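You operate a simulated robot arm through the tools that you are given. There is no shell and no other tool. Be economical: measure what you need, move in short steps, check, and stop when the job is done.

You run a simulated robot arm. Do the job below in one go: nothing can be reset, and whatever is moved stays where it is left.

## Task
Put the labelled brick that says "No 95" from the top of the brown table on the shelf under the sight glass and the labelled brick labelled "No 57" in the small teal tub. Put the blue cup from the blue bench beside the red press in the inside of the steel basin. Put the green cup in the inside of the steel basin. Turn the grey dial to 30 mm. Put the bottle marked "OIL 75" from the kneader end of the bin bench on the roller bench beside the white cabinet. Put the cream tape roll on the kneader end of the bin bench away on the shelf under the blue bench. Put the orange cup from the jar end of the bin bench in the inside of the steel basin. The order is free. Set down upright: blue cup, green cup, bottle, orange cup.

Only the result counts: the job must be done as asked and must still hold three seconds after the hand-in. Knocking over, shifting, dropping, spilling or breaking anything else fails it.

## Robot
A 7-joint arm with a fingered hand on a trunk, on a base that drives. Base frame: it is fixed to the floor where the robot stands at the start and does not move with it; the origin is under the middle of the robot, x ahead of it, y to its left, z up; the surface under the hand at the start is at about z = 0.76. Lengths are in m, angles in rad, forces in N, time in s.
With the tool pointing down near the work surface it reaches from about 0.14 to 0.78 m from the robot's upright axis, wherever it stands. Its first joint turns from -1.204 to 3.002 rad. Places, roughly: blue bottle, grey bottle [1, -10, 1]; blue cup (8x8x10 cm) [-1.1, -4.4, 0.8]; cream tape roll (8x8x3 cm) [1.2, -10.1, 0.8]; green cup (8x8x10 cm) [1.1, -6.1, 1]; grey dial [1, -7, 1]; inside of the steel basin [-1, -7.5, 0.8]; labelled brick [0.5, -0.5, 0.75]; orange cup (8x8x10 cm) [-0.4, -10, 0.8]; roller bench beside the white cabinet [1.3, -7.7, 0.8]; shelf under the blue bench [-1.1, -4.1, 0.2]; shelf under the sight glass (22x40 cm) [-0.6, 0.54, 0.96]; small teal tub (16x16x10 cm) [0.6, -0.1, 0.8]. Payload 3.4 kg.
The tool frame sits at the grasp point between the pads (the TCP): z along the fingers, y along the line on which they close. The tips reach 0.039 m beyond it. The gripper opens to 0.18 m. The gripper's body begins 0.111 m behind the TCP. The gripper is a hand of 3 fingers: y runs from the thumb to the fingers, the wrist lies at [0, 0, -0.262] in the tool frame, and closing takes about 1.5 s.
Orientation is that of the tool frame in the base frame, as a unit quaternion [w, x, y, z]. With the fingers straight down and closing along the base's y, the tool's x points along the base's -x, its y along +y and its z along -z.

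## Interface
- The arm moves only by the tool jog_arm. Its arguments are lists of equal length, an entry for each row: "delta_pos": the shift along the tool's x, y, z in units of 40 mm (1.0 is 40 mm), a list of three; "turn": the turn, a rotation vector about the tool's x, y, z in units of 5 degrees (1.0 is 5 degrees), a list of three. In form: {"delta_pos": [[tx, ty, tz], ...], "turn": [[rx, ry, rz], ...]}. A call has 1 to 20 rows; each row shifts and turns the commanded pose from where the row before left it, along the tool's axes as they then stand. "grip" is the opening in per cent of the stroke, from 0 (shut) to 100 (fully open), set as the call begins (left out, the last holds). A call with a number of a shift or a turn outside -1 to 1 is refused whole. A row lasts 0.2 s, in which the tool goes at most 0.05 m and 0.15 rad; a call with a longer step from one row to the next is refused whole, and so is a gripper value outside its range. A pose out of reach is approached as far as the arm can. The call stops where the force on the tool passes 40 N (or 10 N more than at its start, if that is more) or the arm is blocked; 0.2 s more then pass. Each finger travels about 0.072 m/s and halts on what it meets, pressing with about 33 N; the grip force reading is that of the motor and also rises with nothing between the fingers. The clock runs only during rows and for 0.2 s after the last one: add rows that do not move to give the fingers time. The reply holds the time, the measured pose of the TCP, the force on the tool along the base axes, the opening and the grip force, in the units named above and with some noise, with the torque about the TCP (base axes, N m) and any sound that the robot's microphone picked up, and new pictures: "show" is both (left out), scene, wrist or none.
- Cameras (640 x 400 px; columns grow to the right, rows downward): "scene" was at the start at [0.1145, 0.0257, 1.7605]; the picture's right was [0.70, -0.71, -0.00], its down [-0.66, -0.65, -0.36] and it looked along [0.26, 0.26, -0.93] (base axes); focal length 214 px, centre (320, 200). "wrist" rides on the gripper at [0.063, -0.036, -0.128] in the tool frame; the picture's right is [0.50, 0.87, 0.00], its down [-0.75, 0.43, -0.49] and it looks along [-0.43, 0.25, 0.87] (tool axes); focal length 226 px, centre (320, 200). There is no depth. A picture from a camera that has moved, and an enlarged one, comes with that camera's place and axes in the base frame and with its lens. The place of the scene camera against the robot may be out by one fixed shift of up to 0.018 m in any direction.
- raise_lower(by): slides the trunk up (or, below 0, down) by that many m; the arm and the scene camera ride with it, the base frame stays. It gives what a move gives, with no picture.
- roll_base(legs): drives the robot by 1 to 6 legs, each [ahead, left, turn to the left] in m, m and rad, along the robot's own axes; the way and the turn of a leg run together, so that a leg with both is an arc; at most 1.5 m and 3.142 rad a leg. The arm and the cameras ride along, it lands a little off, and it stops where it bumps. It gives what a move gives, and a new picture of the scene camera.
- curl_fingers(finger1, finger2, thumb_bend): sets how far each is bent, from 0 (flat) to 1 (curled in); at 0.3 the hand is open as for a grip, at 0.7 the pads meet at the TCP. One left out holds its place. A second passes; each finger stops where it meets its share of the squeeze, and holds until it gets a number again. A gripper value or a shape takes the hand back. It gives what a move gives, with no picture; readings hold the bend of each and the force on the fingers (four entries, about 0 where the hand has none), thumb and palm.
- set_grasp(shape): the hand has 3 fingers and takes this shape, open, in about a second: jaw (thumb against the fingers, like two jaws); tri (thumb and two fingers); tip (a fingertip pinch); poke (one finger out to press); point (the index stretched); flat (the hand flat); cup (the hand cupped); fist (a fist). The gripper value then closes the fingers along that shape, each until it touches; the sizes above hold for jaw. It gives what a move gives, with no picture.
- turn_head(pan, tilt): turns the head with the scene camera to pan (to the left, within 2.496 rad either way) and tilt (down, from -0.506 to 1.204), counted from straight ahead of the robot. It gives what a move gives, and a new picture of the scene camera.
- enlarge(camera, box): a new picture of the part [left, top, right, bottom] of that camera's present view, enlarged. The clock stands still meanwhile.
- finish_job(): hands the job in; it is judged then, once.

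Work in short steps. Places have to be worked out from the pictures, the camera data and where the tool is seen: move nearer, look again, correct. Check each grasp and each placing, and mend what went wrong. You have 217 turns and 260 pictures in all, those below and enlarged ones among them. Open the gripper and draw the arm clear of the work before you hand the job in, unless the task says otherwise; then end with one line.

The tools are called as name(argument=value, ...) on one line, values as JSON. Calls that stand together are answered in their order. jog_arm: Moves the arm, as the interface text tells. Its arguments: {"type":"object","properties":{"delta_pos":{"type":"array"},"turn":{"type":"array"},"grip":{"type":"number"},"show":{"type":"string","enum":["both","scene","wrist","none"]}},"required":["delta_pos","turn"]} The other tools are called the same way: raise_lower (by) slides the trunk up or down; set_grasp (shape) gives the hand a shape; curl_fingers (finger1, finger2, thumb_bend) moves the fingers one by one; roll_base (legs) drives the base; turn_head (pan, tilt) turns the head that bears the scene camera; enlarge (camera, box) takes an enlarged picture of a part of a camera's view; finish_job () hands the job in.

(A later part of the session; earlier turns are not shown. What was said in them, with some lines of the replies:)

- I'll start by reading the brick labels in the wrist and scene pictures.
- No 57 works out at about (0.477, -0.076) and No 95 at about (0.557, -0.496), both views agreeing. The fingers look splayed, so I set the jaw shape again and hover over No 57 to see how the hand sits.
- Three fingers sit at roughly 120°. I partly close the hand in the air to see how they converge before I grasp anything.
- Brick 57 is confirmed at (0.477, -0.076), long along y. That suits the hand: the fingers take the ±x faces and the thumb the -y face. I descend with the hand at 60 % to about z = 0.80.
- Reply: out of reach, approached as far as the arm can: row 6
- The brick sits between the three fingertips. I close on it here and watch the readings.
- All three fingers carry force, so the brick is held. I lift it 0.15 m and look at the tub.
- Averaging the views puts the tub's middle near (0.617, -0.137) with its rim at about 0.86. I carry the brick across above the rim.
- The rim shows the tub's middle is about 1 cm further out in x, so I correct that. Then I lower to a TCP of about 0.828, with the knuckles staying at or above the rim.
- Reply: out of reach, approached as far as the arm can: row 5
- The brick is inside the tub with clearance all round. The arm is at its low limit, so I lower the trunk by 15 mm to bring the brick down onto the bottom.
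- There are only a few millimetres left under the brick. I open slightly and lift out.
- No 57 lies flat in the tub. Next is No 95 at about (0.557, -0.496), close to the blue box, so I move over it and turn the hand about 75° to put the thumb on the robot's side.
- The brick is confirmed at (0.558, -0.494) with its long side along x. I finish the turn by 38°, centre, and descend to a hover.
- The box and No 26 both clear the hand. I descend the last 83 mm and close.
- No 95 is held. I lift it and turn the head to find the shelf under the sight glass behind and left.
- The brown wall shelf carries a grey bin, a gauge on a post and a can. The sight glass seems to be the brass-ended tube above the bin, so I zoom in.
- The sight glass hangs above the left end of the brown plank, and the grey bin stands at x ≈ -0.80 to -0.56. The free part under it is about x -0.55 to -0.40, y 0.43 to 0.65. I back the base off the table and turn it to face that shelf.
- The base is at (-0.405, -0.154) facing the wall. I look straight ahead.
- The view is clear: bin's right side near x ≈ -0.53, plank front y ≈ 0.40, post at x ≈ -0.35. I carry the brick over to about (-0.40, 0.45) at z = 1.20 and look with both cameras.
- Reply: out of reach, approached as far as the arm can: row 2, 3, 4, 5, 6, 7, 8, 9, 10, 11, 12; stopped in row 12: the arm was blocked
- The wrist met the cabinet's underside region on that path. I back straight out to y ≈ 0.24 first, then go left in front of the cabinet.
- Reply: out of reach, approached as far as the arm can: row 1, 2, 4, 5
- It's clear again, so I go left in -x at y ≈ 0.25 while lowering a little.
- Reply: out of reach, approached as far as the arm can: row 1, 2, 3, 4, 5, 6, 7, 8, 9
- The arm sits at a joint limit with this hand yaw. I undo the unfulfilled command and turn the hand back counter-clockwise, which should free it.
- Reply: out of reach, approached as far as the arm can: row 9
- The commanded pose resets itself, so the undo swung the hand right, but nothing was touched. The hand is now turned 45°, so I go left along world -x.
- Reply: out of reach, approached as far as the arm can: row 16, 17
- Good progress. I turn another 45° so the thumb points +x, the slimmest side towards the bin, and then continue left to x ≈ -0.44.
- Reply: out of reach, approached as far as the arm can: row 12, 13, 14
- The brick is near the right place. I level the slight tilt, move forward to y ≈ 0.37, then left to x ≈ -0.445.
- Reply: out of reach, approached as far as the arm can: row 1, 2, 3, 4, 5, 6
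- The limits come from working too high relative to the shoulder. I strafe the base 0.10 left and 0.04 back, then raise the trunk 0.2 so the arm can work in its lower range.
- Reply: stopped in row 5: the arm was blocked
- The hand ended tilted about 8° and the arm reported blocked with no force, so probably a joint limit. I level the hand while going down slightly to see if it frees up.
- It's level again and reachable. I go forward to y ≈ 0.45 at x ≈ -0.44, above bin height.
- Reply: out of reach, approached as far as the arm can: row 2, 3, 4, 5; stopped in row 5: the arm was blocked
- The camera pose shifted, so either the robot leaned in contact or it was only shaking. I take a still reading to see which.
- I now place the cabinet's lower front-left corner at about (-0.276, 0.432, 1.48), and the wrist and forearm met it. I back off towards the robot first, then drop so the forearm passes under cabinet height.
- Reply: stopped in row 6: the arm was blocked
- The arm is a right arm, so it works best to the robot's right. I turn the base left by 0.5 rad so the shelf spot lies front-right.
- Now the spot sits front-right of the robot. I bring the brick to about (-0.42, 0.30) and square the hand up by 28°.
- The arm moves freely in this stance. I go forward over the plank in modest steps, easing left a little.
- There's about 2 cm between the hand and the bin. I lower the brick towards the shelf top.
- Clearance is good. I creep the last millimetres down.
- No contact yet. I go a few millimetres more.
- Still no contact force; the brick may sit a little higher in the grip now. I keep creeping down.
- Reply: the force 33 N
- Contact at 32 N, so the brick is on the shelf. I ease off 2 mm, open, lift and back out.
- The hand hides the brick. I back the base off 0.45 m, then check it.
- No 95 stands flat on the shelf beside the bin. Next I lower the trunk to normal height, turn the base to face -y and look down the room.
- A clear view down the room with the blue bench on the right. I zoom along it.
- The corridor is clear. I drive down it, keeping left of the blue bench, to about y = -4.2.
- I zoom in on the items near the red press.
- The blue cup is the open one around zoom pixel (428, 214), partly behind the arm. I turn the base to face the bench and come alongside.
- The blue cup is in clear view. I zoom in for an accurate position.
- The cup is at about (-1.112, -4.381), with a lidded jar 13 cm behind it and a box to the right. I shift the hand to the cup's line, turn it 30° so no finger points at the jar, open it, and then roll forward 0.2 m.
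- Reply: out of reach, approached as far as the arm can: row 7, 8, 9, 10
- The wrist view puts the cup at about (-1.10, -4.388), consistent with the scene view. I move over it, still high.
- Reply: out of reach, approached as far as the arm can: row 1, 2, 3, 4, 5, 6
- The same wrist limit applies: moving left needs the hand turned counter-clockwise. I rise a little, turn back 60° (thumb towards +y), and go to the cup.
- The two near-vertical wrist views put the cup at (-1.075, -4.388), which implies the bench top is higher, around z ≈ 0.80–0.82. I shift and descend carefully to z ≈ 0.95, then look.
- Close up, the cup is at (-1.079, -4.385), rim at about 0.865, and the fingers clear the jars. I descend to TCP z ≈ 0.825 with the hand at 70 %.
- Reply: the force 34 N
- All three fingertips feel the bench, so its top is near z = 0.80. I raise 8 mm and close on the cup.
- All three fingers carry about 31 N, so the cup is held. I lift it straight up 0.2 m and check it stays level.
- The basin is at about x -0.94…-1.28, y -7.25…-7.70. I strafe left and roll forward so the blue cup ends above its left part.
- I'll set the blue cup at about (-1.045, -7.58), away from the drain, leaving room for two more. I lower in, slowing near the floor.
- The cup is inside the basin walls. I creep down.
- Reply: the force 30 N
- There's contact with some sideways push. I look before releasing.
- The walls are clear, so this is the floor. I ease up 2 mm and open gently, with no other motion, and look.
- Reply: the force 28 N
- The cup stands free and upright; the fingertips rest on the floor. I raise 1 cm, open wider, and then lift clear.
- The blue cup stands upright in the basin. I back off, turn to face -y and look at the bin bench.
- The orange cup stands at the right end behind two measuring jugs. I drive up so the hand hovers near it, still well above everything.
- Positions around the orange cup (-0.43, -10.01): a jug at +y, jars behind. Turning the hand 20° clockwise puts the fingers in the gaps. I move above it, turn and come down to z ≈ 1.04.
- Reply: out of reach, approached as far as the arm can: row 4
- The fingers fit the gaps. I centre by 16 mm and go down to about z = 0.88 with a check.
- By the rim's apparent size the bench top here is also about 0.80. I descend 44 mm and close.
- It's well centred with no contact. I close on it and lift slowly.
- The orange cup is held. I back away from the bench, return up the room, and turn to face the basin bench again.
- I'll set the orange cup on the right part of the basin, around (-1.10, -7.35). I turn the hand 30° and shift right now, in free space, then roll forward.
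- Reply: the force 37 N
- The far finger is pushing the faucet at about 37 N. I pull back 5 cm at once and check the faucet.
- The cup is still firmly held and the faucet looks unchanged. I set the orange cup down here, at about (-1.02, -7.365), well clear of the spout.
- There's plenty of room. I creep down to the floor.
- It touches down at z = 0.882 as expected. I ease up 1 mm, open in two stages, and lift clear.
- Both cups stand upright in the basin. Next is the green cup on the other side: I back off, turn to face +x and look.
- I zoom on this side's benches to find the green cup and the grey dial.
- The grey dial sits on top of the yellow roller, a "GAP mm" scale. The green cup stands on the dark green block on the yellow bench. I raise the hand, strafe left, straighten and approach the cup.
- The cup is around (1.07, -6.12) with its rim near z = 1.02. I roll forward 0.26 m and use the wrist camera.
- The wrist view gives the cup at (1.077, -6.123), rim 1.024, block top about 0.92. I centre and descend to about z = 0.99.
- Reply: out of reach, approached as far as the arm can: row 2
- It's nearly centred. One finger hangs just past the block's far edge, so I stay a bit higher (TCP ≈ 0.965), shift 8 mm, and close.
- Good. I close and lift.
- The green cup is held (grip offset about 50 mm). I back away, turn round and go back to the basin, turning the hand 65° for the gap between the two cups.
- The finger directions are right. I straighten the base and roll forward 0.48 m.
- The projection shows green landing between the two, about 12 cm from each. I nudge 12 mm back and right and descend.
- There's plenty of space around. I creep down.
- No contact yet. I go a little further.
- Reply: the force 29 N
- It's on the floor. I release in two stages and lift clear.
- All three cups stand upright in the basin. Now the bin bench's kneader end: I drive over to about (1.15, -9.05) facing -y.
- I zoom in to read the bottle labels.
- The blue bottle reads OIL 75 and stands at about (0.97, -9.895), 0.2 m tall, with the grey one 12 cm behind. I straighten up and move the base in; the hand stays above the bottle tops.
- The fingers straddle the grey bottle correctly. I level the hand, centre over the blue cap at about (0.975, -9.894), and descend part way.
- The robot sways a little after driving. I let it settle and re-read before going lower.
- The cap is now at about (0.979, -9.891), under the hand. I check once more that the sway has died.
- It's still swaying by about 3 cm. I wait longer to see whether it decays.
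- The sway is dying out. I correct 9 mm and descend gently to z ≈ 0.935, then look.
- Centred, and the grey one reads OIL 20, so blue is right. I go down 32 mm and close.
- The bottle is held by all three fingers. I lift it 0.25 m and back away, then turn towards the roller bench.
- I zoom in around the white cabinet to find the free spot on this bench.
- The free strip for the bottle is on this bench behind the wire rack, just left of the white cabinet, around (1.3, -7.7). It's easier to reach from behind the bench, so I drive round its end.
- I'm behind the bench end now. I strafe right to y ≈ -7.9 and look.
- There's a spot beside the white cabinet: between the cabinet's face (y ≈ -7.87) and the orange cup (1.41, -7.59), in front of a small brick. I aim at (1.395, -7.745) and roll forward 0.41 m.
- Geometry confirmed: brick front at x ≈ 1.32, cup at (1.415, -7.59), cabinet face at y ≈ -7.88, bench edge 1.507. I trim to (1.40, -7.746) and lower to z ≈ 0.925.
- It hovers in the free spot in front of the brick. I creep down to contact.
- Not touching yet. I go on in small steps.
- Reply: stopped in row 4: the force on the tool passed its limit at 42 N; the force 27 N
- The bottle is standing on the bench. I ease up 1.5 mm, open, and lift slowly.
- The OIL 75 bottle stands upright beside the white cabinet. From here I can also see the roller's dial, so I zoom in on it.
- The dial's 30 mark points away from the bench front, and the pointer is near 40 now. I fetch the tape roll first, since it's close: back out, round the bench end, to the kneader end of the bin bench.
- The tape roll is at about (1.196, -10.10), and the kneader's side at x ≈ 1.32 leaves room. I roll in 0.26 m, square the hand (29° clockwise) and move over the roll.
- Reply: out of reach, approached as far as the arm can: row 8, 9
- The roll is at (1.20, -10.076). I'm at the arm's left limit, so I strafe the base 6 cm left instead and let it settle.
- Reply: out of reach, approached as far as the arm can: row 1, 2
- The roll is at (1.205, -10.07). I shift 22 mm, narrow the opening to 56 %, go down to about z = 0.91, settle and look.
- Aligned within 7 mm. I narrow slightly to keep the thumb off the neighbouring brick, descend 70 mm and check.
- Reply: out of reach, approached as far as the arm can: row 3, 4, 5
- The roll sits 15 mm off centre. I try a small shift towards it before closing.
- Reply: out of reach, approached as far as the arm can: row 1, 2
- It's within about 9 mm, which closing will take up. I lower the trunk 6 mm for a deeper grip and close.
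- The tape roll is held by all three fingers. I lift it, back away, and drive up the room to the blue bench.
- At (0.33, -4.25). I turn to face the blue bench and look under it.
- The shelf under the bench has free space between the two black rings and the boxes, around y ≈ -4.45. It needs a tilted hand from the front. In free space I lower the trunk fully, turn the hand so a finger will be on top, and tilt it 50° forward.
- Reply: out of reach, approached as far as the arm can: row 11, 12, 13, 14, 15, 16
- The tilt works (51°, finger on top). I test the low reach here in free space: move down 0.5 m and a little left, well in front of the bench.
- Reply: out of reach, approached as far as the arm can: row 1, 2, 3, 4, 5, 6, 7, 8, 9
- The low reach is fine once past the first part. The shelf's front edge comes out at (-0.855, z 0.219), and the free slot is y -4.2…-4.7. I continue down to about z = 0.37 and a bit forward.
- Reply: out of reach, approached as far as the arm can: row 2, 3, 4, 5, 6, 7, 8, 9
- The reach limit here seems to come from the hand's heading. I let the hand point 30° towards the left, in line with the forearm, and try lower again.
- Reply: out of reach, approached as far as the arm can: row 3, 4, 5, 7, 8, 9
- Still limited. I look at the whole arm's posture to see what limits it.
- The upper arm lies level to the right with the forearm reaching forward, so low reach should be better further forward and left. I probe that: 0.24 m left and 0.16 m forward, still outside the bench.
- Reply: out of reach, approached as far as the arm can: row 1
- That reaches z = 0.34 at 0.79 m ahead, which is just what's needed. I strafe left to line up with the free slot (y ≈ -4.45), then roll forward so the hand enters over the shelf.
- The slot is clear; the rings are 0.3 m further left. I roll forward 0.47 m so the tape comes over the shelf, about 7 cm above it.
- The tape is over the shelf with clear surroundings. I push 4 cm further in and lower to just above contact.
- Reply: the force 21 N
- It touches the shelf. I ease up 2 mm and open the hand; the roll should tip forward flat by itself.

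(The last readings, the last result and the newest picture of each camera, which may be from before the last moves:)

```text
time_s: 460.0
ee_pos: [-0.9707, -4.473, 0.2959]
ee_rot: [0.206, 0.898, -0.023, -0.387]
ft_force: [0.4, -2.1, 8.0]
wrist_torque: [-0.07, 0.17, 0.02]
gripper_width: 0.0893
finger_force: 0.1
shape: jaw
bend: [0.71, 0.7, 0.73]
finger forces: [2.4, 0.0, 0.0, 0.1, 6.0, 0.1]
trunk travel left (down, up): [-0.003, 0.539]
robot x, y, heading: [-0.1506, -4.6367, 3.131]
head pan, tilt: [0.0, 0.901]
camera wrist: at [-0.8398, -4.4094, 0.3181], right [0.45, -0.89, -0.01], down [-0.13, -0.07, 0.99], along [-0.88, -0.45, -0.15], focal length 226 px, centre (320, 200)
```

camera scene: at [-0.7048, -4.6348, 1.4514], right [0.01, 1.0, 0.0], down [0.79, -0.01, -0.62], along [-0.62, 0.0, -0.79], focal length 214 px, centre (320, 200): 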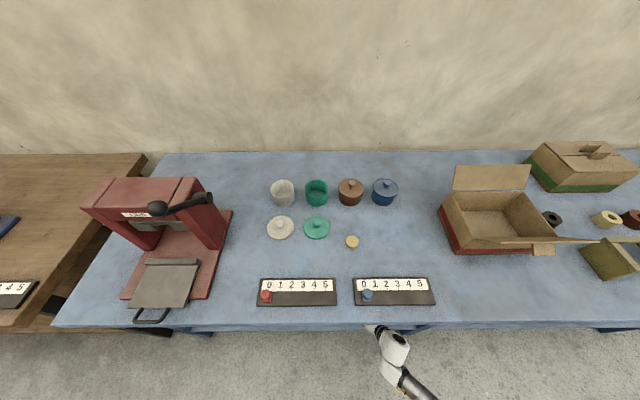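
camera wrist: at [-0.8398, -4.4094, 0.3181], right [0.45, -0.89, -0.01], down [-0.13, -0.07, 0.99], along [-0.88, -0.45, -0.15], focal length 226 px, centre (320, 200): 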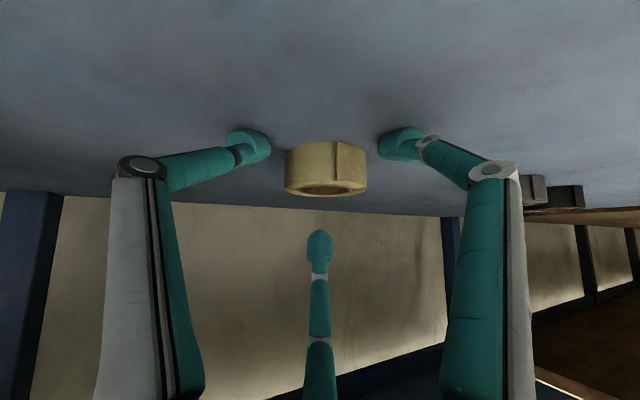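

The tape roll lies flat on the shelf. I raise the hand 5 cm clear and back the base out.

jog_arm(delta_pos=[[-0.342, 0.195, -0.308], [-0.342, 0.195, -0.308], [-0.342, 0.195, -0.308]], turn=[[0, 0, 0], [0, 0, 0], [0, 0, 0]], grip=65, show="wrist")

roll_base(legs=[[-0.5, 0, 0]])

```text
time_s: 460.8
ee_pos: [-0.969, -4.4752, 0.3556]
ee_rot: [0.207, 0.899, -0.023, -0.386]
ft_force: [0.6, 0.1, 0.6]
wrist_torque: [0.01, -0.01, 0.0]
gripper_width: 0.1167
finger_force: 0.0
shape: jaw
bend: [0.66, 0.66, 0.66]
finger forces: [0.1, 0.1, 0.1, 0.0, 0.0, 0.0]
trunk travel left (down, up): [-0.003, 0.539]
robot x, y, heading: [-0.1502, -4.6388, 3.136]
head pan, tilt: [0.0, 0.901]
camera wrist: at [-0.8389, -4.4096, 0.378], right [0.45, -0.89, -0.01], down [-0.13, -0.07, 0.99], along [-0.88, -0.45, -0.15], focal length 226 px, centre (320, 200)
```

wrist: 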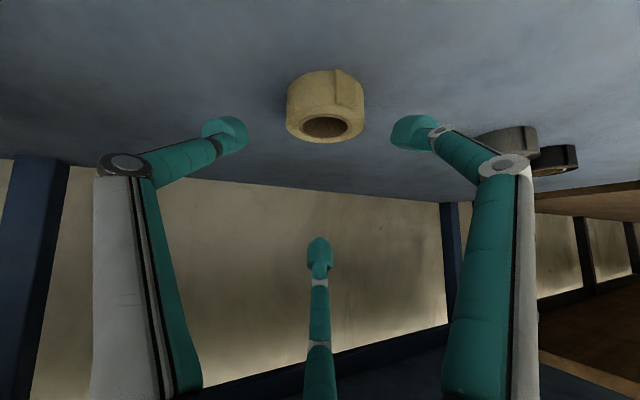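

```text
time_s: 463.8
ee_pos: [-0.4661, -4.4763, 0.3562]
ee_rot: [0.206, 0.899, -0.024, -0.387]
ft_force: [0.1, 0.5, 0.1]
wrist_torque: [-0.01, 0.01, 0.0]
gripper_width: 0.1164
finger_force: 0.1
shape: jaw
bend: [0.66, 0.66, 0.66]
finger forces: [0.0, 0.0, 0.0, 0.0, 0.0, 0.0]
trunk travel left (down, up): [-0.003, 0.539]
robot x, y, heading: [0.3555, -4.6449, 3.134]
head pan, tilt: [0.0, 0.901]
camera scene: at [-0.2008, -4.6376, 1.4514], right [0.01, 1.0, 0.0], down [0.79, -0.01, -0.62], along [-0.62, 0.0, -0.79], focal length 214 px, centre (320, 200)
```

scene: 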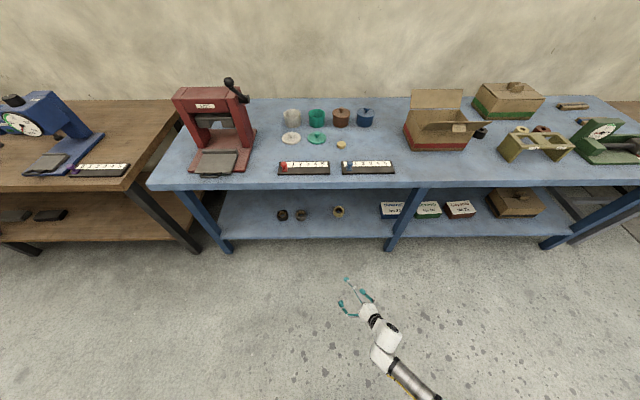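

The tape roll rests flat on the shelf next to the rings. Now the dial: I raise the trunk back, straighten the hand to vertical and bring it closer in.

raise_lower(by=0.243)

jog_arm(delta_pos=[[0.7, 0.118, -0.7], [0.7, 0.118, -0.7], [0.7, 0.118, -0.7], [0.7, 0.118, -0.7], [-0.684, 0.39, -0.61], [-0.684, 0.39, -0.61], [-0.684, 0.39, -0.61], [0, 0, 0], [0, 0, 0], [0, 0, 0], [0, 0, 0], [0, 0, 0], [0, 0, 0], [0, 0, 0], [0, 0, 0], [0, 0, 0], [0, 0, 0]], turn=[[0, 0, 0], [0, 0, 0], [0, 0, 0], [0, 0, 0], [0, 0, 0], [0, 0, 0], [0, 0, 0], [0.5, 0.866, 0], [0.5, 0.866, 0], [0.5, 0.866, 0], [0.5, 0.866, 0], [0.5, 0.866, 0], [0.5, 0.866, 0], [0.5, 0.866, 0], [0.5, 0.866, 0], [0.5, 0.866, 0], [0.5, 0.866, 0]], show="scene")

```text
time_s: 466.3
ee_pos: [-0.4647, -4.4773, 0.602]
ee_rot: [0.205, 0.898, -0.023, -0.389]
ft_force: [0.7, -1.4, -0.8]
wrist_torque: [-0.01, 0.0, -0.01]
gripper_width: 0.1166
finger_force: 0.1
shape: jaw
bend: [0.66, 0.66, 0.66]
finger forces: [0.0, 0.0, 0.0, 0.0, 0.1, 0.0]
trunk travel left (down, up): [-0.246, 0.296]
robot x, y, heading: [0.3492, -4.6443, 3.135]
head pan, tilt: [0.0, 0.901]
```

```text
time_s: 469.9
ee_pos: [-0.3043, -4.4788, 0.7227]
ee_rot: [0.004, 0.999, -0.029, -0.018]
ft_force: [0.1, -0.8, -0.3]
wrist_torque: [-0.02, 0.03, 0.0]
gripper_width: 0.1166
finger_force: 0.0
shape: jaw
bend: [0.66, 0.66, 0.66]
finger forces: [0.0, 0.0, 0.0, 0.1, 0.0, 0.1]
trunk travel left (down, up): [-0.246, 0.296]
robot x, y, heading: [0.3555, -4.645, 3.131]
head pan, tilt: [0.0, 0.901]
camera scene: at [0.1778, -4.6426, 1.7755], right [0.01, 1.0, 0.0], down [0.79, -0.01, -0.62], along [-0.62, 0.0, -0.79], focal length 214 px, centre (320, 200)
```

scene: 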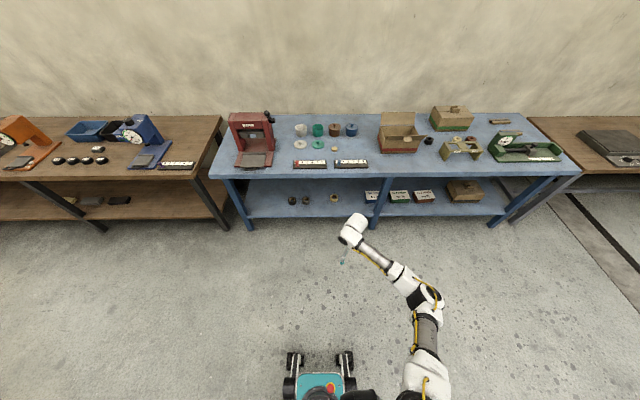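

I raise the hand to 1.2 m and drive over to face the roller machine.

jog_arm(delta_pos=[[0, 0, -1], [0, 0, -1], [0, 0, -1], [0, 0, -1], [0, 0, -1], [0, 0, -1], [0, 0, -1], [0, 0, -1], [0, 0, -1], [0, 0, -1], [0, 0, -1], [0, 0, -1]], turn=[[0, 0, 0], [0, 0, 0], [0, 0, 0], [0, 0, 0], [0, 0, 0], [0, 0, 0], [0, 0, 0], [0, 0, 0], [0, 0, 0], [0, 0, 0], [0, 0, 0], [0, 0, 0]], show="none")

turn_head(pan=0.0, tilt=0.75)

roll_base(legs=[[0.35, 0, 0], [0, 1.3, 0], [0, 0.9, 0], [0, 0, 1.575], [0, 0, 1.575]])

```text
time_s: 472.5
ee_pos: [-0.2855, -4.4778, 1.2049]
ee_rot: [0.004, 0.999, -0.029, -0.02]
ft_force: [-0.5, -0.6, -0.2]
wrist_torque: [-0.02, 0.03, -0.02]
gripper_width: 0.1165
finger_force: 0.0
shape: jaw
bend: [0.66, 0.66, 0.66]
finger forces: [0.0, 0.0, 0.0, 0.1, 0.1, 0.0]
trunk travel left (down, up): [-0.246, 0.296]
robot x, y, heading: [0.3534, -4.6471, 3.13]
head pan, tilt: [0.0, 0.901]
```

```text
time_s: 473.2
ee_pos: [-0.2878, -4.4767, 1.2033]
ee_rot: [0.004, 0.999, -0.029, -0.019]
ft_force: [-0.3, 0.2, -0.7]
wrist_torque: [-0.05, 0.0, -0.01]
gripper_width: 0.1166
finger_force: 0.1
shape: jaw
bend: [0.66, 0.66, 0.66]
finger forces: [0.0, 0.1, 0.0, 0.0, 0.1, 0.0]
trunk travel left (down, up): [-0.246, 0.296]
robot x, y, heading: [0.3529, -4.6417, 3.132]
head pan, tilt: [0.0, 0.75]
camera scene: at [0.1706, -4.6411, 1.7874], right [0.01, 1.0, 0.0], down [0.69, -0.01, -0.73], along [-0.73, 0.01, -0.69], focal length 214 px, centre (320, 200)
```

scene: 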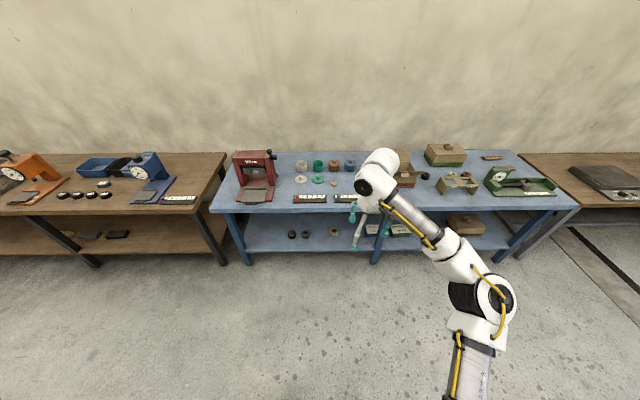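

```text
time_s: 493.6
ee_pos: [0.6786, -6.9921, 1.2038]
ee_rot: [0.019, 0.008, 1.0, 0.005]
ft_force: [-0.6, 0.3, -0.4]
wrist_torque: [-0.02, 0.01, 0.05]
gripper_width: 0.1165
finger_force: 0.1
shape: jaw
bend: [0.66, 0.66, 0.66]
finger forces: [0.0, 0.0, 0.0, 0.1, 0.0, 0.0]
trunk travel left (down, up): [-0.246, 0.296]
robot x, y, heading: [0.0287, -6.8542, 0.029]
head pan, tilt: [0.0, 0.75]
camera scene: at [0.1951, -6.8585, 1.7875], right [0.03, -1.0, 0.0], down [-0.68, -0.02, -0.73], along [0.73, 0.02, -0.69], focal length 214 px, centre (320, 200)
```

scene: 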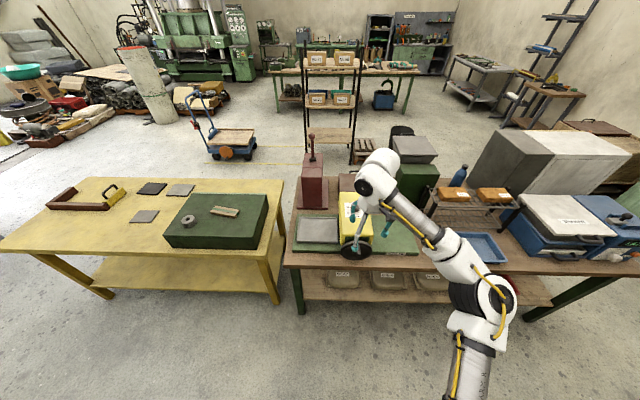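

The OIL bottle is visible standing by the cabinet. I roll forward 0.33 m so the wrist camera sees the dial.

roll_base(legs=[[0.3, 0, -0.029]])

enlarge(camera="wrist", box=[0, 0, 640, 400])

enlarge(camera="scene", box=[290, 180, 450, 300])

```text
time_s: 495.6
ee_pos: [0.9687, -7.005, 1.2053]
ee_rot: [0.021, 0.023, 1.0, 0.003]
ft_force: [-0.5, -0.8, -0.3]
wrist_torque: [0.01, 0.04, 0.03]
gripper_width: 0.1165
finger_force: 0.1
shape: jaw
bend: [0.66, 0.66, 0.66]
finger forces: [0.0, 0.1, 0.0, 0.0, 0.0, 0.0]
trunk travel left (down, up): [-0.246, 0.296]
robot x, y, heading: [0.3267, -6.8466, 0.001]
head pan, tilt: [0.0, 0.75]
camera scene: at [0.4939, -6.8614, 1.7874], right [0.0, -1.0, 0.0], down [-0.69, 0.0, -0.73], along [0.73, 0.0, -0.69], focal length 214 px, centre (320, 200)
```

scene: 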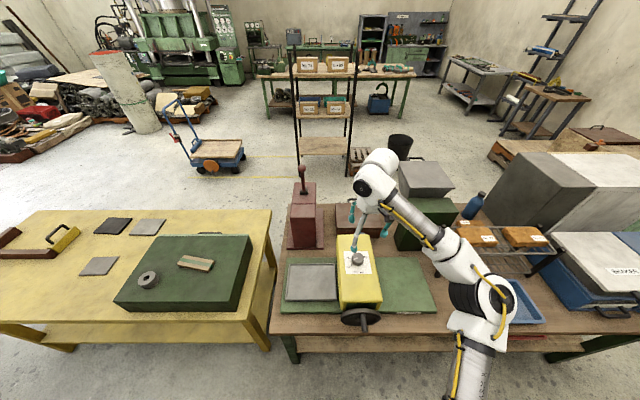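

```text
1.00 times, centred on (320, 200) of wrist (not enlarged: the box is as wide or as high as the picture)
camera zoom: at [0.901, -7.0392, 1.3302], right [-0.46, 0.89, -0.01], down [0.75, 0.4, 0.53], along [0.47, 0.23, -0.85], focal length 226 px, centre (320, 200)
```

zoom: 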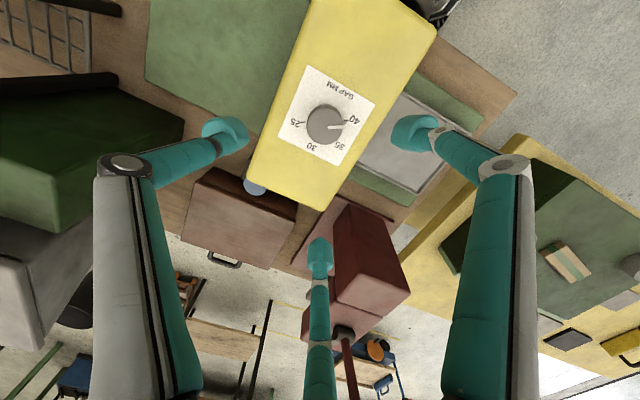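

```text
3.33 times, centred on (370, 240) of scene
camera zoom: at [0.4939, -6.8614, 1.7874], right [0.0, -1.0, 0.0], down [-0.69, 0.0, -0.73], along [0.73, 0.0, -0.69], focal length 715 px, centre (153, 67)
```

zoom: 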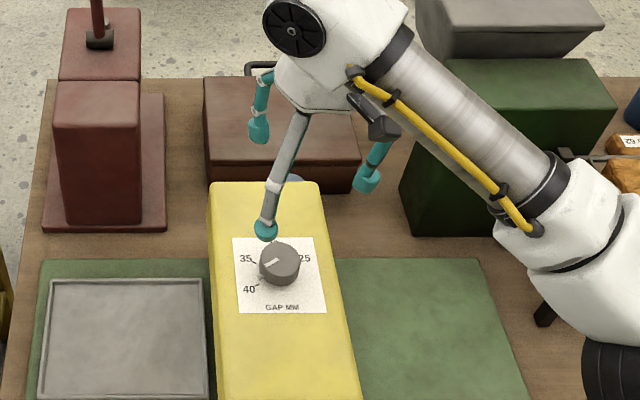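

The dial is right below. I enlarge it in the wrist view.

enlarge(camera="wrist", box=[260, 60, 400, 180])

```text
3.33 times, centred on (330, 120) of wrist
camera zoom: at [0.901, -7.0392, 1.3302], right [-0.46, 0.89, -0.01], down [0.75, 0.4, 0.53], along [0.47, 0.23, -0.85], focal length 754 px, centre (287, 467)
```

zoom: 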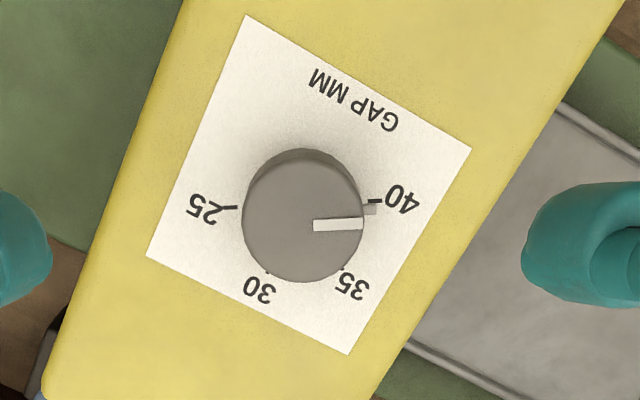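

Readings are clear: 25, 30, 35 and 40 lie at -60°, 0°, 60° and 120° from world +x, and the pointer is at 120°, on 40. I need -120°, clockwise from above. I level the hand, go lower, and turn it 60° counter-clockwise ready for a full 120° stroke.

jog_arm(delta_pos=[[0, 0, 0.8], [0, 0, 0.8], [0, 0, 0], [0, 0, 0], [0, 0, 0], [0, 0, 0], [0, 0, 0], [0, 0, 0], [0, 0, 0], [0, 0, 0], [0, 0, 0], [0, 0, 0], [0, 0, 0], [0, 0, 0]], turn=[[0.08, 0.48, 0], [0, 0, 0], [0, 0, -1], [0, 0, -1], [0, 0, -1], [0, 0, -1], [0, 0, -1], [0, 0, -1], [0, 0, -1], [0, 0, -1], [0, 0, -1], [0, 0, -1], [0, 0, -1], [0, 0, -1]], grip=55, show="wrist")

```text
time_s: 498.6
ee_pos: [0.9666, -7.0006, 1.1437]
ee_rot: [0.0, -0.481, 0.877, -0.001]
ft_force: [-0.5, 0.4, 0.3]
wrist_torque: [0.01, 0.0, -0.02]
gripper_width: 0.0995
finger_force: 0.0
shape: jaw
bend: [0.7, 0.7, 0.7]
finger forces: [0.0, 0.0, 0.0, 0.0, 0.0, 0.0]
trunk travel left (down, up): [-0.246, 0.296]
robot x, y, heading: [0.3295, -6.8487, 0.003]
head pan, tilt: [0.0, 0.75]
camera wrist: at [0.9641, -7.0735, 1.2721], right [-1.0, 0.05, 0.0], down [0.04, 0.87, 0.49], along [0.02, 0.49, -0.87], focal length 226 px, centre (320, 200)
```

wrist: 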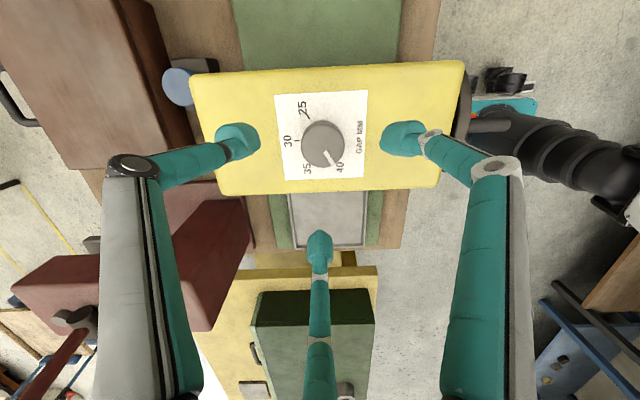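

Triangulation: knob centre (0.964, -7.0045), top at about 1.03, plate about 0.98. I descend to TCP z ≈ 1.03 around the knob and look.

jog_arm(delta_pos=[[0.12, 0, 0], [0, 0, 0.7], [0, 0, 0.7], [0, 0, 0.7], [0, 0, 0.7], [0, 0, 0]], turn=[[0, 0, 0], [0, 0, 0], [0, 0, 0], [0, 0, 0], [0, 0, 0], [0, 0, 0]], show="wrist")

```text
time_s: 500.0
ee_pos: [0.9643, -7.004, 1.0382]
ee_rot: [0.005, -0.478, 0.878, -0.004]
ft_force: [0.9, -1.1, 37.8]
wrist_torque: [0.17, 0.62, -0.02]
gripper_width: 0.097
finger_force: 0.1
shape: jaw
bend: [0.72, 0.71, 0.71]
finger forces: [18.2, 14.3, 0.0, 0.0, 4.5, 0.1]
trunk travel left (down, up): [-0.246, 0.296]
robot x, y, heading: [0.3281, -6.8497, -0.004]
head pan, tilt: [0.0, 0.75]
camera wrist: at [0.9596, -7.077, 1.1662], right [-1.0, 0.05, -0.01], down [0.04, 0.87, 0.49], along [0.03, 0.49, -0.87], focal length 226 px, centre (320, 200)
```

wrist: 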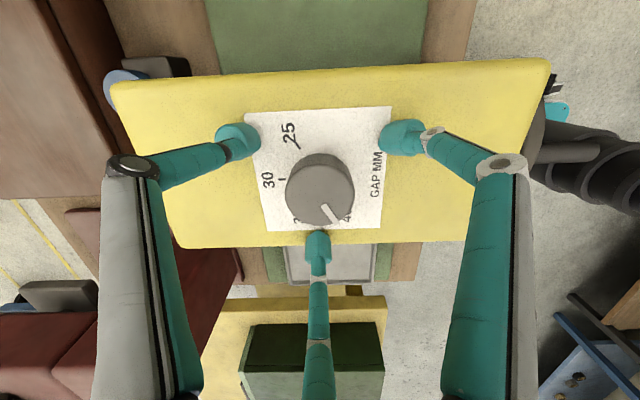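

The tips touch the yellow top. I raise 8 mm and close on the knob.

jog_arm(delta_pos=[[0, 0, -0.25], [0, 0, 0], [0, 0, 0], [0, 0, 0], [0, 0, 0], [0, 0, 0], [0, 0, 0]], turn=[[0, 0, 0], [0, 0, 0], [0, 0, 0], [0, 0, 0], [0, 0, 0], [0, 0, 0], [0, 0, 0]], grip=0, show="wrist")

```text
time_s: 501.6
ee_pos: [0.965, -7.0048, 1.0377]
ee_rot: [-0.002, -0.48, 0.877, -0.001]
ft_force: [-6.9, 3.7, -27.5]
wrist_torque: [0.09, 0.02, -0.03]
gripper_width: 0.0386
finger_force: 33.0
shape: jaw
bend: [0.73, 0.73, 0.77]
finger forces: [42.1, 48.8, 0.1, 0.0, 29.7, 0.0]
trunk travel left (down, up): [-0.246, 0.296]
robot x, y, heading: [0.3269, -6.8506, -0.004]
head pan, tilt: [0.0, 0.75]
camera wrist: at [0.9637, -7.078, 1.1666], right [-1.0, 0.05, 0.0], down [0.04, 0.87, 0.49], along [0.02, 0.49, -0.87], focal length 226 px, centre (320, 200)
```

wrist: 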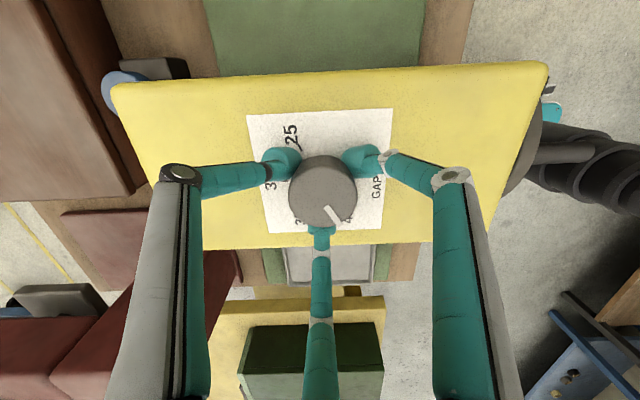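

The knob is gripped. I relieve the upward pull by 3 mm and turn the first 50° clockwise.

jog_arm(delta_pos=[[0, 0, 0.08], [0, 0, 0], [0, 0, 0], [0, 0, 0], [0, 0, 0], [0, 0, 0], [0, 0, 0], [0, 0, 0], [0, 0, 0], [0, 0, 0], [0, 0, 0]], turn=[[0, 0, 0], [0, 0, 1], [0, 0, 1], [0, 0, 1], [0, 0, 1], [0, 0, 1], [0, 0, 1], [0, 0, 1], [0, 0, 1], [0, 0, 1], [0, 0, 1]], show="wrist")

```text
time_s: 504.0
ee_pos: [0.9652, -7.0056, 1.0382]
ee_rot: [0.001, -0.062, 0.998, -0.001]
ft_force: [12.6, 5.0, -8.1]
wrist_torque: [-0.19, -0.43, 0.36]
gripper_width: 0.0373
finger_force: 33.1
shape: jaw
bend: [0.73, 0.73, 0.77]
finger forces: [70.3, 52.9, 0.0, 0.0, 46.5, 0.1]
trunk travel left (down, up): [-0.246, 0.296]
robot x, y, heading: [0.3338, -6.8469, -0.001]
head pan, tilt: [0.0, 0.75]
camera wrist: at [0.9094, -7.0496, 1.166], right [-0.6, 0.8, 0.0], down [0.69, 0.53, 0.49], along [0.39, 0.29, -0.87], focal length 226 px, centre (320, 200)
```

wrist: 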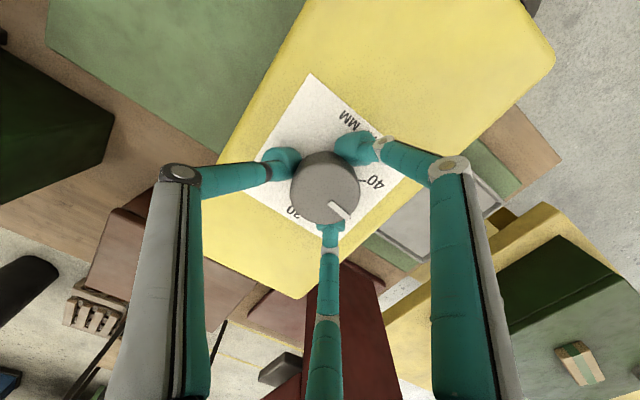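

The knob turns with the hand. I continue another 40°.

jog_arm(delta_pos=[[0, 0, 0], [0, 0, 0], [0, 0, 0], [0, 0, 0], [0, 0, 0], [0, 0, 0], [0, 0, 0], [0, 0, 0]], turn=[[0, 0, 1], [0, 0, 1], [0, 0, 1], [0, 0, 1], [0, 0, 1], [0, 0, 1], [0, 0, 1], [0, 0, 1]], show="wrist")

```text
time_s: 505.8
ee_pos: [0.9653, -7.0072, 1.0375]
ee_rot: [0.0, 0.283, 0.959, -0.002]
ft_force: [15.5, -12.0, -4.8]
wrist_torque: [-0.71, -0.32, 0.39]
gripper_width: 0.0362
finger_force: 33.1
shape: jaw
bend: [0.73, 0.73, 0.78]
finger forces: [49.9, 63.1, 0.0, 0.0, 59.5, 0.0]
trunk travel left (down, up): [-0.246, 0.296]
robot x, y, heading: [0.3301, -6.8463, 0.002]
head pan, tilt: [0.0, 0.75]
camera wrist: at [0.8942, -7.0047, 1.1655], right [0.05, 1.0, 0.0], down [0.87, -0.04, 0.49], along [0.49, -0.03, -0.87], focal length 226 px, centre (320, 200)
```

wrist: 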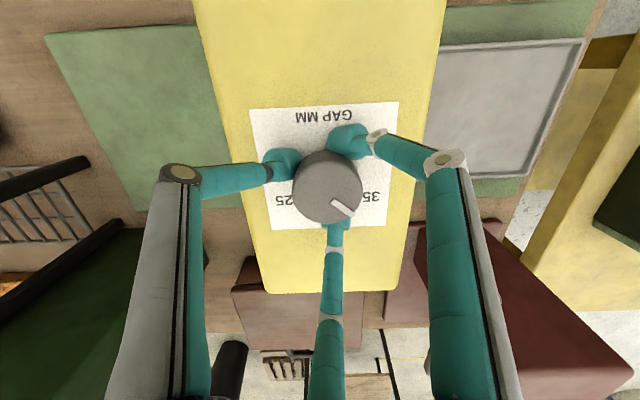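

I check the pointer against the scale in detail.

enlarge(camera="wrist", box=[240, 90, 410, 240])

```text
2.67 times, centred on (325, 165) of wrist
camera zoom: at [0.8942, -7.0047, 1.1655], right [0.05, 1.0, 0.0], down [0.87, -0.04, 0.49], along [0.49, -0.03, -0.87], focal length 603 px, centre (307, 293)
```

zoom: 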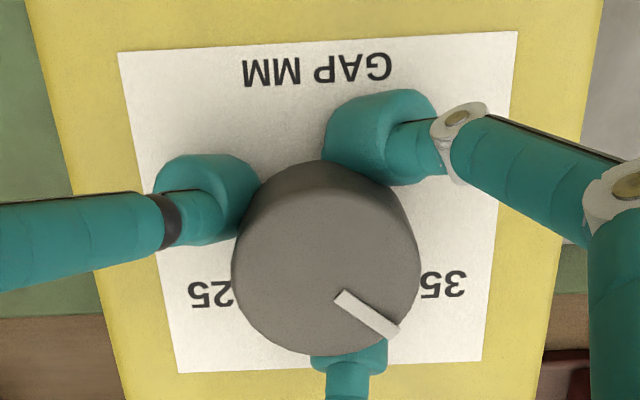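

The pointer is at about 49°, roughly 34 mm, so there was some slip. I turn another 30°.

jog_arm(delta_pos=[[0, 0, 0], [0, 0, 0], [0, 0, 0], [0, 0, 0], [0, 0, 0], [0, 0, 0]], turn=[[0, 0, 1], [0, 0, 1], [0, 0, 1], [0, 0, 1], [0, 0, 1], [0, 0, 1]], show="none")

enlarge(camera="wrist", box=[240, 90, 410, 240])

```text
time_s: 507.2
ee_pos: [0.9638, -7.0085, 1.0383]
ee_rot: [0.001, 0.521, 0.854, -0.002]
ft_force: [-1.7, -22.2, -5.6]
wrist_torque: [-1.09, 0.48, 0.48]
gripper_width: 0.0362
finger_force: 32.7
shape: jaw
bend: [0.73, 0.73, 0.78]
finger forces: [44.0, 56.0, 0.0, 0.0, 74.3, 0.1]
trunk travel left (down, up): [-0.246, 0.296]
robot x, y, heading: [0.3283, -6.8473, -0.005]
head pan, tilt: [0.0, 0.75]
```

```text
2.67 times, centred on (325, 165) of wrist
camera zoom: at [0.9046, -6.9694, 1.1653], right [0.54, 0.84, 0.0], down [0.73, -0.47, 0.49], along [0.41, -0.27, -0.87], focal length 603 px, centre (307, 293)
```

zoom: 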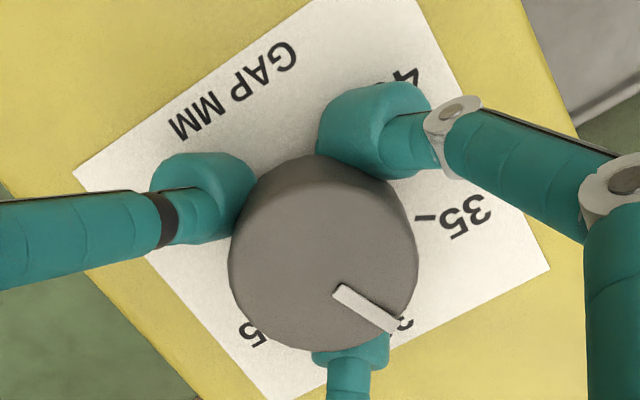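

The pointer is at about 21°, roughly 31.7 mm. I turn a further 20°.

jog_arm(delta_pos=[[0, 0, 0], [0, 0, 0], [0, 0, 0], [0, 0, 0], [0, 0, 0]], turn=[[0, 0, 0.85], [0, 0, 0.85], [0, 0, 0.85], [0, 0, 0.85], [0, 0, 0.8]], show="none")

enlarge(camera="wrist", box=[240, 90, 410, 240])

```text
time_s: 508.4
ee_pos: [0.9637, -7.008, 1.0374]
ee_rot: [0.001, 0.667, 0.745, -0.002]
ft_force: [-12.0, -18.1, -12.5]
wrist_torque: [-0.92, 0.91, 0.44]
gripper_width: 0.0363
finger_force: 33.4
shape: jaw
bend: [0.72, 0.73, 0.78]
finger forces: [41.2, 53.0, 0.0, 0.0, 76.1, 0.0]
trunk travel left (down, up): [-0.246, 0.296]
robot x, y, heading: [0.3242, -6.8472, 0.001]
head pan, tilt: [0.0, 0.75]
```

```text
2.67 times, centred on (325, 165) of wrist
camera zoom: at [0.9219, -6.9494, 1.1654], right [0.81, 0.59, 0.0], down [0.52, -0.7, 0.49], along [0.29, -0.4, -0.87], focal length 603 px, centre (307, 293)
```

zoom: 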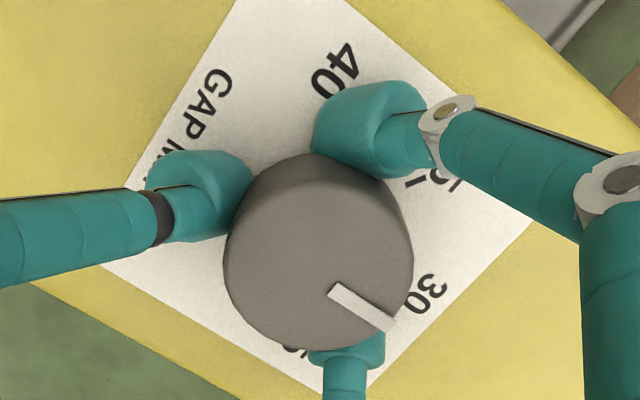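

The pointer now reads about 0°, i.e. 30 mm. I open the fingers gently and lift off, then verify.

jog_arm(delta_pos=[[0, 0, 0], [0, 0, 0], [0, 0, 0], [0, 0, 0], [0, 0, -0.5], [0, 0, -1], [0, 0, -1]], turn=[[0, 0, 0], [0, 0, 0], [0, 0, 0], [0, 0, 0], [0, 0, 0], [0, 0, 0], [0, 0, 0]], grip=55, show="none")

enlarge(camera="wrist", box=[250, 70, 400, 200])

```text
time_s: 510.0
ee_pos: [0.9614, -7.0059, 1.1405]
ee_rot: [0.001, 0.667, 0.745, 0.0]
ft_force: [0.3, -1.2, -0.3]
wrist_torque: [-0.01, 0.01, -0.03]
gripper_width: 0.0984
finger_force: 0.1
shape: jaw
bend: [0.7, 0.7, 0.71]
finger forces: [0.0, 0.0, 0.0, 0.1, 0.0, 0.1]
trunk travel left (down, up): [-0.246, 0.296]
robot x, y, heading: [0.3241, -6.8475, -0.004]
head pan, tilt: [0.0, 0.75]
```

```text
3.08 times, centred on (325, 135) of wrist
camera zoom: at [0.9199, -6.9481, 1.2684], right [0.81, 0.59, 0.0], down [0.51, -0.7, 0.5], along [0.29, -0.4, -0.87], focal length 696 px, centre (305, 400)
```

zoom: 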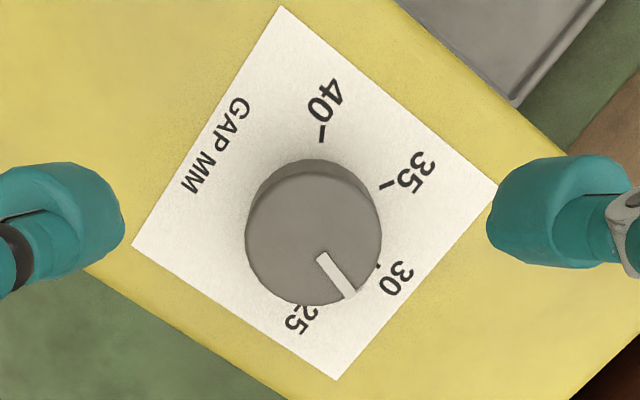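

After release the knob followed the stored twist and sits about 17° past, at roughly 28.6 mm. It ends where the hand's turn leads, so I re-grip and turn back 17° counter-clockwise.

jog_arm(delta_pos=[[0, 0, 0.8], [0, 0, 0.8], [0, 0, 0.8], [0, 0, 0]], turn=[[0, 0, 0], [0, 0, 0], [0, 0, 0], [0, 0, 0]], show="none")

jog_arm(delta_pos=[[0, 0, 0], [0, 0, 0], [0, 0, 0], [0, 0, 0], [0, 0, 0]], turn=[[0, 0, 0], [0, 0, 0], [0, 0, 0], [0, 0, 0], [0, 0, 0]], grip=0, show="none")

enlarge(camera="wrist", box=[240, 90, 410, 240])

```text
time_s: 511.0
ee_pos: [0.9636, -7.0071, 1.0438]
ee_rot: [0.003, 0.668, 0.744, 0.0]
ft_force: [0.1, -0.1, -0.8]
wrist_torque: [-0.01, 0.0, 0.0]
gripper_width: 0.0987
finger_force: 0.0
shape: jaw
bend: [0.7, 0.7, 0.71]
finger forces: [0.0, 0.0, 0.0, 0.0, 0.0, 0.1]
trunk travel left (down, up): [-0.246, 0.296]
robot x, y, heading: [0.3261, -6.8465, -0.006]
head pan, tilt: [0.0, 0.75]
```

```text
time_s: 512.2
ee_pos: [0.9631, -7.0069, 1.0402]
ee_rot: [0.0, 0.667, 0.745, -0.003]
ft_force: [-3.3, 0.7, -18.2]
wrist_torque: [-0.05, 0.23, -0.01]
gripper_width: 0.0364
finger_force: 33.6
shape: jaw
bend: [0.72, 0.72, 0.74]
finger forces: [27.7, 27.9, 0.0, 0.0, 29.6, 0.0]
trunk travel left (down, up): [-0.246, 0.296]
robot x, y, heading: [0.3262, -6.8456, -0.002]
head pan, tilt: [0.0, 0.75]
```

```text
2.67 times, centred on (325, 165) of wrist
camera zoom: at [0.9231, -6.949, 1.1685], right [0.81, 0.59, 0.0], down [0.52, -0.7, 0.49], along [0.29, -0.4, -0.87], focal length 603 px, centre (307, 293)
```

zoom: 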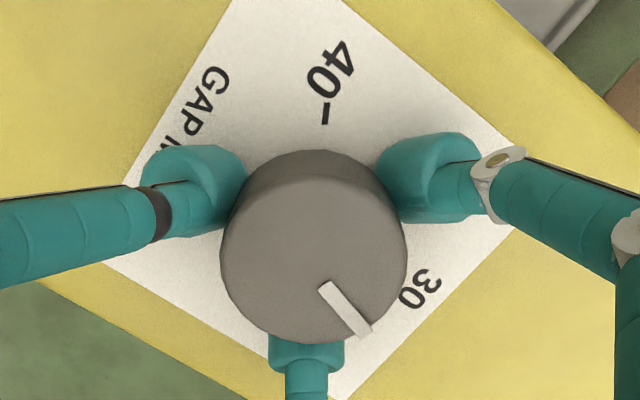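

Gripped evenly, pointer at -17°. I turn 17.5° counter-clockwise and look.

jog_arm(delta_pos=[[0, 0, 0], [0, 0, 0], [0, 0, 0], [0, 0, 0], [0, 0, 0]], turn=[[0, 0, -0.9], [0, 0, -0.9], [0, 0, -0.9], [0, 0, -0.8], [0, 0, 0]], show="none")

enlarge(camera="wrist", box=[240, 90, 410, 240])

```text
time_s: 513.4
ee_pos: [0.965, -7.007, 1.0397]
ee_rot: [0.001, 0.546, 0.837, -0.002]
ft_force: [-2.4, -2.2, -22.7]
wrist_torque: [-0.13, 0.24, 0.03]
gripper_width: 0.0365
finger_force: 32.7
shape: jaw
bend: [0.72, 0.72, 0.74]
finger forces: [28.7, 29.6, 0.0, 0.0, 30.7, 0.0]
trunk travel left (down, up): [-0.246, 0.296]
robot x, y, heading: [0.3287, -6.8437, -0.006]
head pan, tilt: [0.0, 0.75]
```

```text
2.67 times, centred on (325, 165) of wrist
camera zoom: at [0.9083, -6.9642, 1.1687], right [0.59, 0.81, 0.0], down [0.7, -0.51, 0.49], along [0.4, -0.29, -0.87], focal length 603 px, centre (307, 293)
```

zoom: 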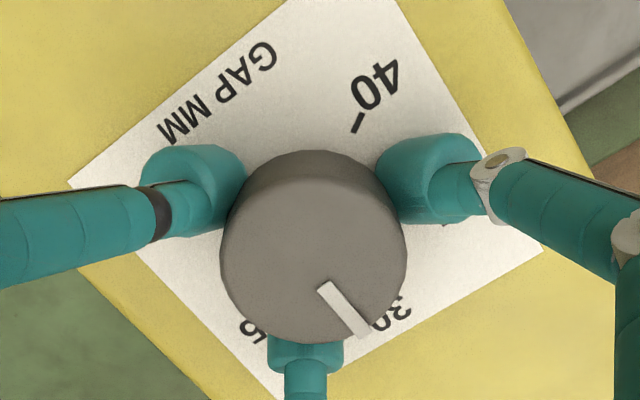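

The pointer is at about -1.5°, i.e. 29.9 mm, with little torque stored. I open slowly without other motion, lift and verify.

jog_arm(delta_pos=[[0, 0, 0.08], [0, 0, 0], [0, 0, 0], [0, 0, 0], [0, 0, 0], [0, 0, -0.5], [0, 0, -1], [0, 0, -1]], turn=[[0, 0, 0], [0, 0, 0], [0, 0, 0], [0, 0, 0], [0, 0, 0], [0, 0, 0], [0, 0, 0], [0, 0, 0]], grip=55, show="none")

enlarge(camera="wrist", box=[250, 70, 400, 200])

```text
time_s: 515.2
ee_pos: [0.9626, -7.0036, 1.1386]
ee_rot: [0.002, 0.546, 0.838, -0.001]
ft_force: [-1.4, 0.3, 0.5]
wrist_torque: [0.02, -0.02, -0.01]
gripper_width: 0.0984
finger_force: 0.1
shape: jaw
bend: [0.7, 0.7, 0.71]
finger forces: [0.0, 0.0, 0.0, 0.0, 0.0, 0.0]
trunk travel left (down, up): [-0.246, 0.296]
robot x, y, heading: [0.3272, -6.8494, -0.002]
head pan, tilt: [0.0, 0.75]
```

```text
3.08 times, centred on (325, 135) of wrist
camera zoom: at [0.9049, -6.9623, 1.267], right [0.59, 0.81, 0.0], down [0.7, -0.51, 0.5], along [0.4, -0.29, -0.87], focal length 696 px, centre (305, 400)
```

zoom: 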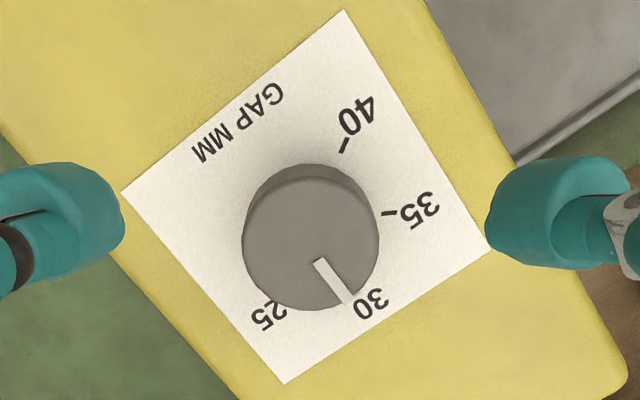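

The dial reads 30 mm. I open the hand fully, lift it, back the robot away and take a last look.

jog_arm(delta_pos=[[0, 0, -1], [0, 0, -1], [0, 0, 0]], turn=[[0, 0, 0], [0, 0, 0], [0, 0, 0]], grip=100, show="none")

roll_base(legs=[[-0.4, 0, 0]])

enlarge(camera="scene", box=[270, 170, 480, 310])

```text
time_s: 516.0
ee_pos: [0.9644, -7.0039, 1.2179]
ee_rot: [0.001, 0.546, 0.838, -0.001]
ft_force: [1.0, -1.0, 0.9]
wrist_torque: [0.01, 0.0, -0.02]
gripper_width: 0.1798
finger_force: 0.1
shape: jaw
bend: [0.3, 0.3, 0.3]
finger forces: [0.1, 0.0, 0.1, 0.1, 0.1, 0.1]
trunk travel left (down, up): [-0.246, 0.296]
robot x, y, heading: [0.3246, -6.8492, -0.004]
head pan, tilt: [0.0, 0.75]
```

```text
time_s: 518.5
ee_pos: [0.5608, -7.0025, 1.2187]
ee_rot: [0.002, 0.544, 0.839, -0.001]
ft_force: [-0.2, -0.2, -0.1]
wrist_torque: [0.03, -0.01, -0.03]
gripper_width: 0.1801
finger_force: 0.0
shape: jaw
bend: [0.3, 0.3, 0.3]
finger forces: [0.1, 0.0, 0.0, 0.0, 0.0, 0.1]
trunk travel left (down, up): [-0.246, 0.296]
robot x, y, heading: [-0.0743, -6.8469, 0.004]
head pan, tilt: [0.0, 0.75]
camera scene: at [0.0885, -6.8595, 1.7876], right [0.0, -1.0, 0.0], down [-0.68, 0.0, -0.73], along [0.73, 0.0, -0.68], focal length 214 px, centre (320, 200)
```

scene: 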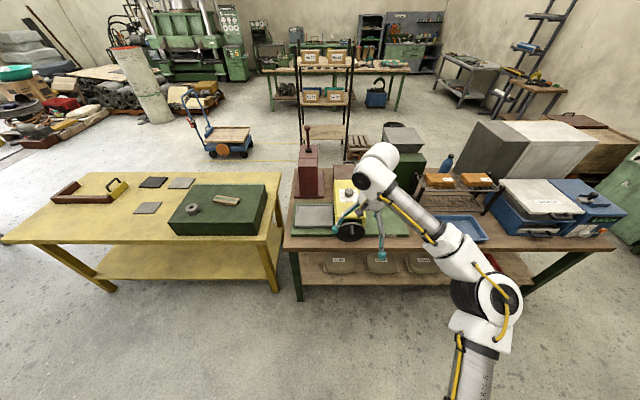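

```text
2.86 times, centred on (375, 240) of scene
camera zoom: at [0.0885, -6.8595, 1.7876], right [0.0, -1.0, 0.0], down [-0.68, 0.0, -0.73], along [0.73, 0.0, -0.68], focal length 613 px, centre (163, 86)
```

zoom: 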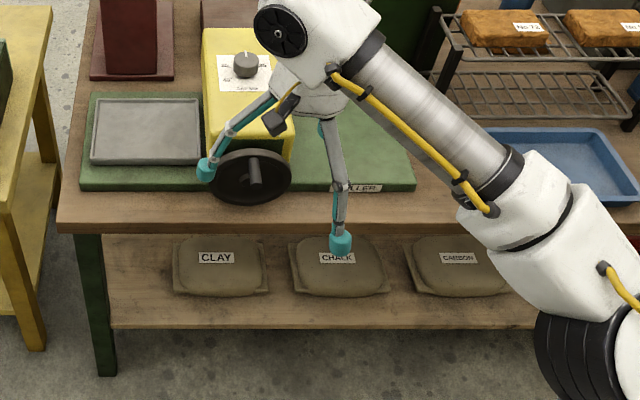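

The dial pointer shows 30 and the arm is clear. One last look back at the basin.

turn_head(pan=-2.45, tilt=0.75)

```text
time_s: 520.8
ee_pos: [0.5571, -7.0004, 1.2209]
ee_rot: [0.004, 0.544, 0.839, -0.001]
ft_force: [-0.5, 1.0, 0.1]
wrist_torque: [0.01, 0.03, 0.01]
gripper_width: 0.1801
finger_force: 0.1
shape: jaw
bend: [0.3, 0.3, 0.3]
finger forces: [0.0, 0.1, 0.0, 0.1, 0.1, 0.1]
trunk travel left (down, up): [-0.246, 0.296]
robot x, y, heading: [-0.0773, -6.8498, 0.008]
head pan, tilt: [-2.45, 0.75]
camera scene: at [-0.0573, -6.9137, 1.7879], right [-0.64, 0.77, 0.01], down [0.52, 0.44, -0.73], along [-0.56, -0.47, -0.68], focal length 214 px, centre (320, 200)
```

scene: 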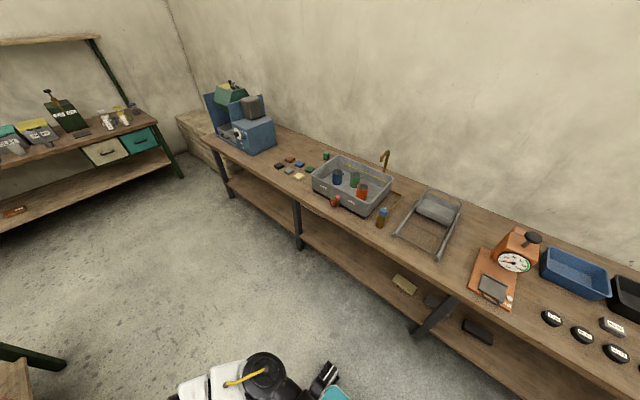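

All three cups stand upright in the basin and the hand is open and clear, so I hand the job in.

finish_job()

```text
The job is handed in.
```

The job is handed in and every item is placed: No 95 on the sight-glass shelf, No 57 in the teal tub, all three cups upright in the basin, OIL 75 beside the white cabinet, the tape roll on the blue bench's lower shelf, and the dial at 30 mm. Along the way a finger pushed the basin faucet at about 37 N and the arm touched the green wall cabinet; I saw no change to the faucet and no sign that the cabinet moved.
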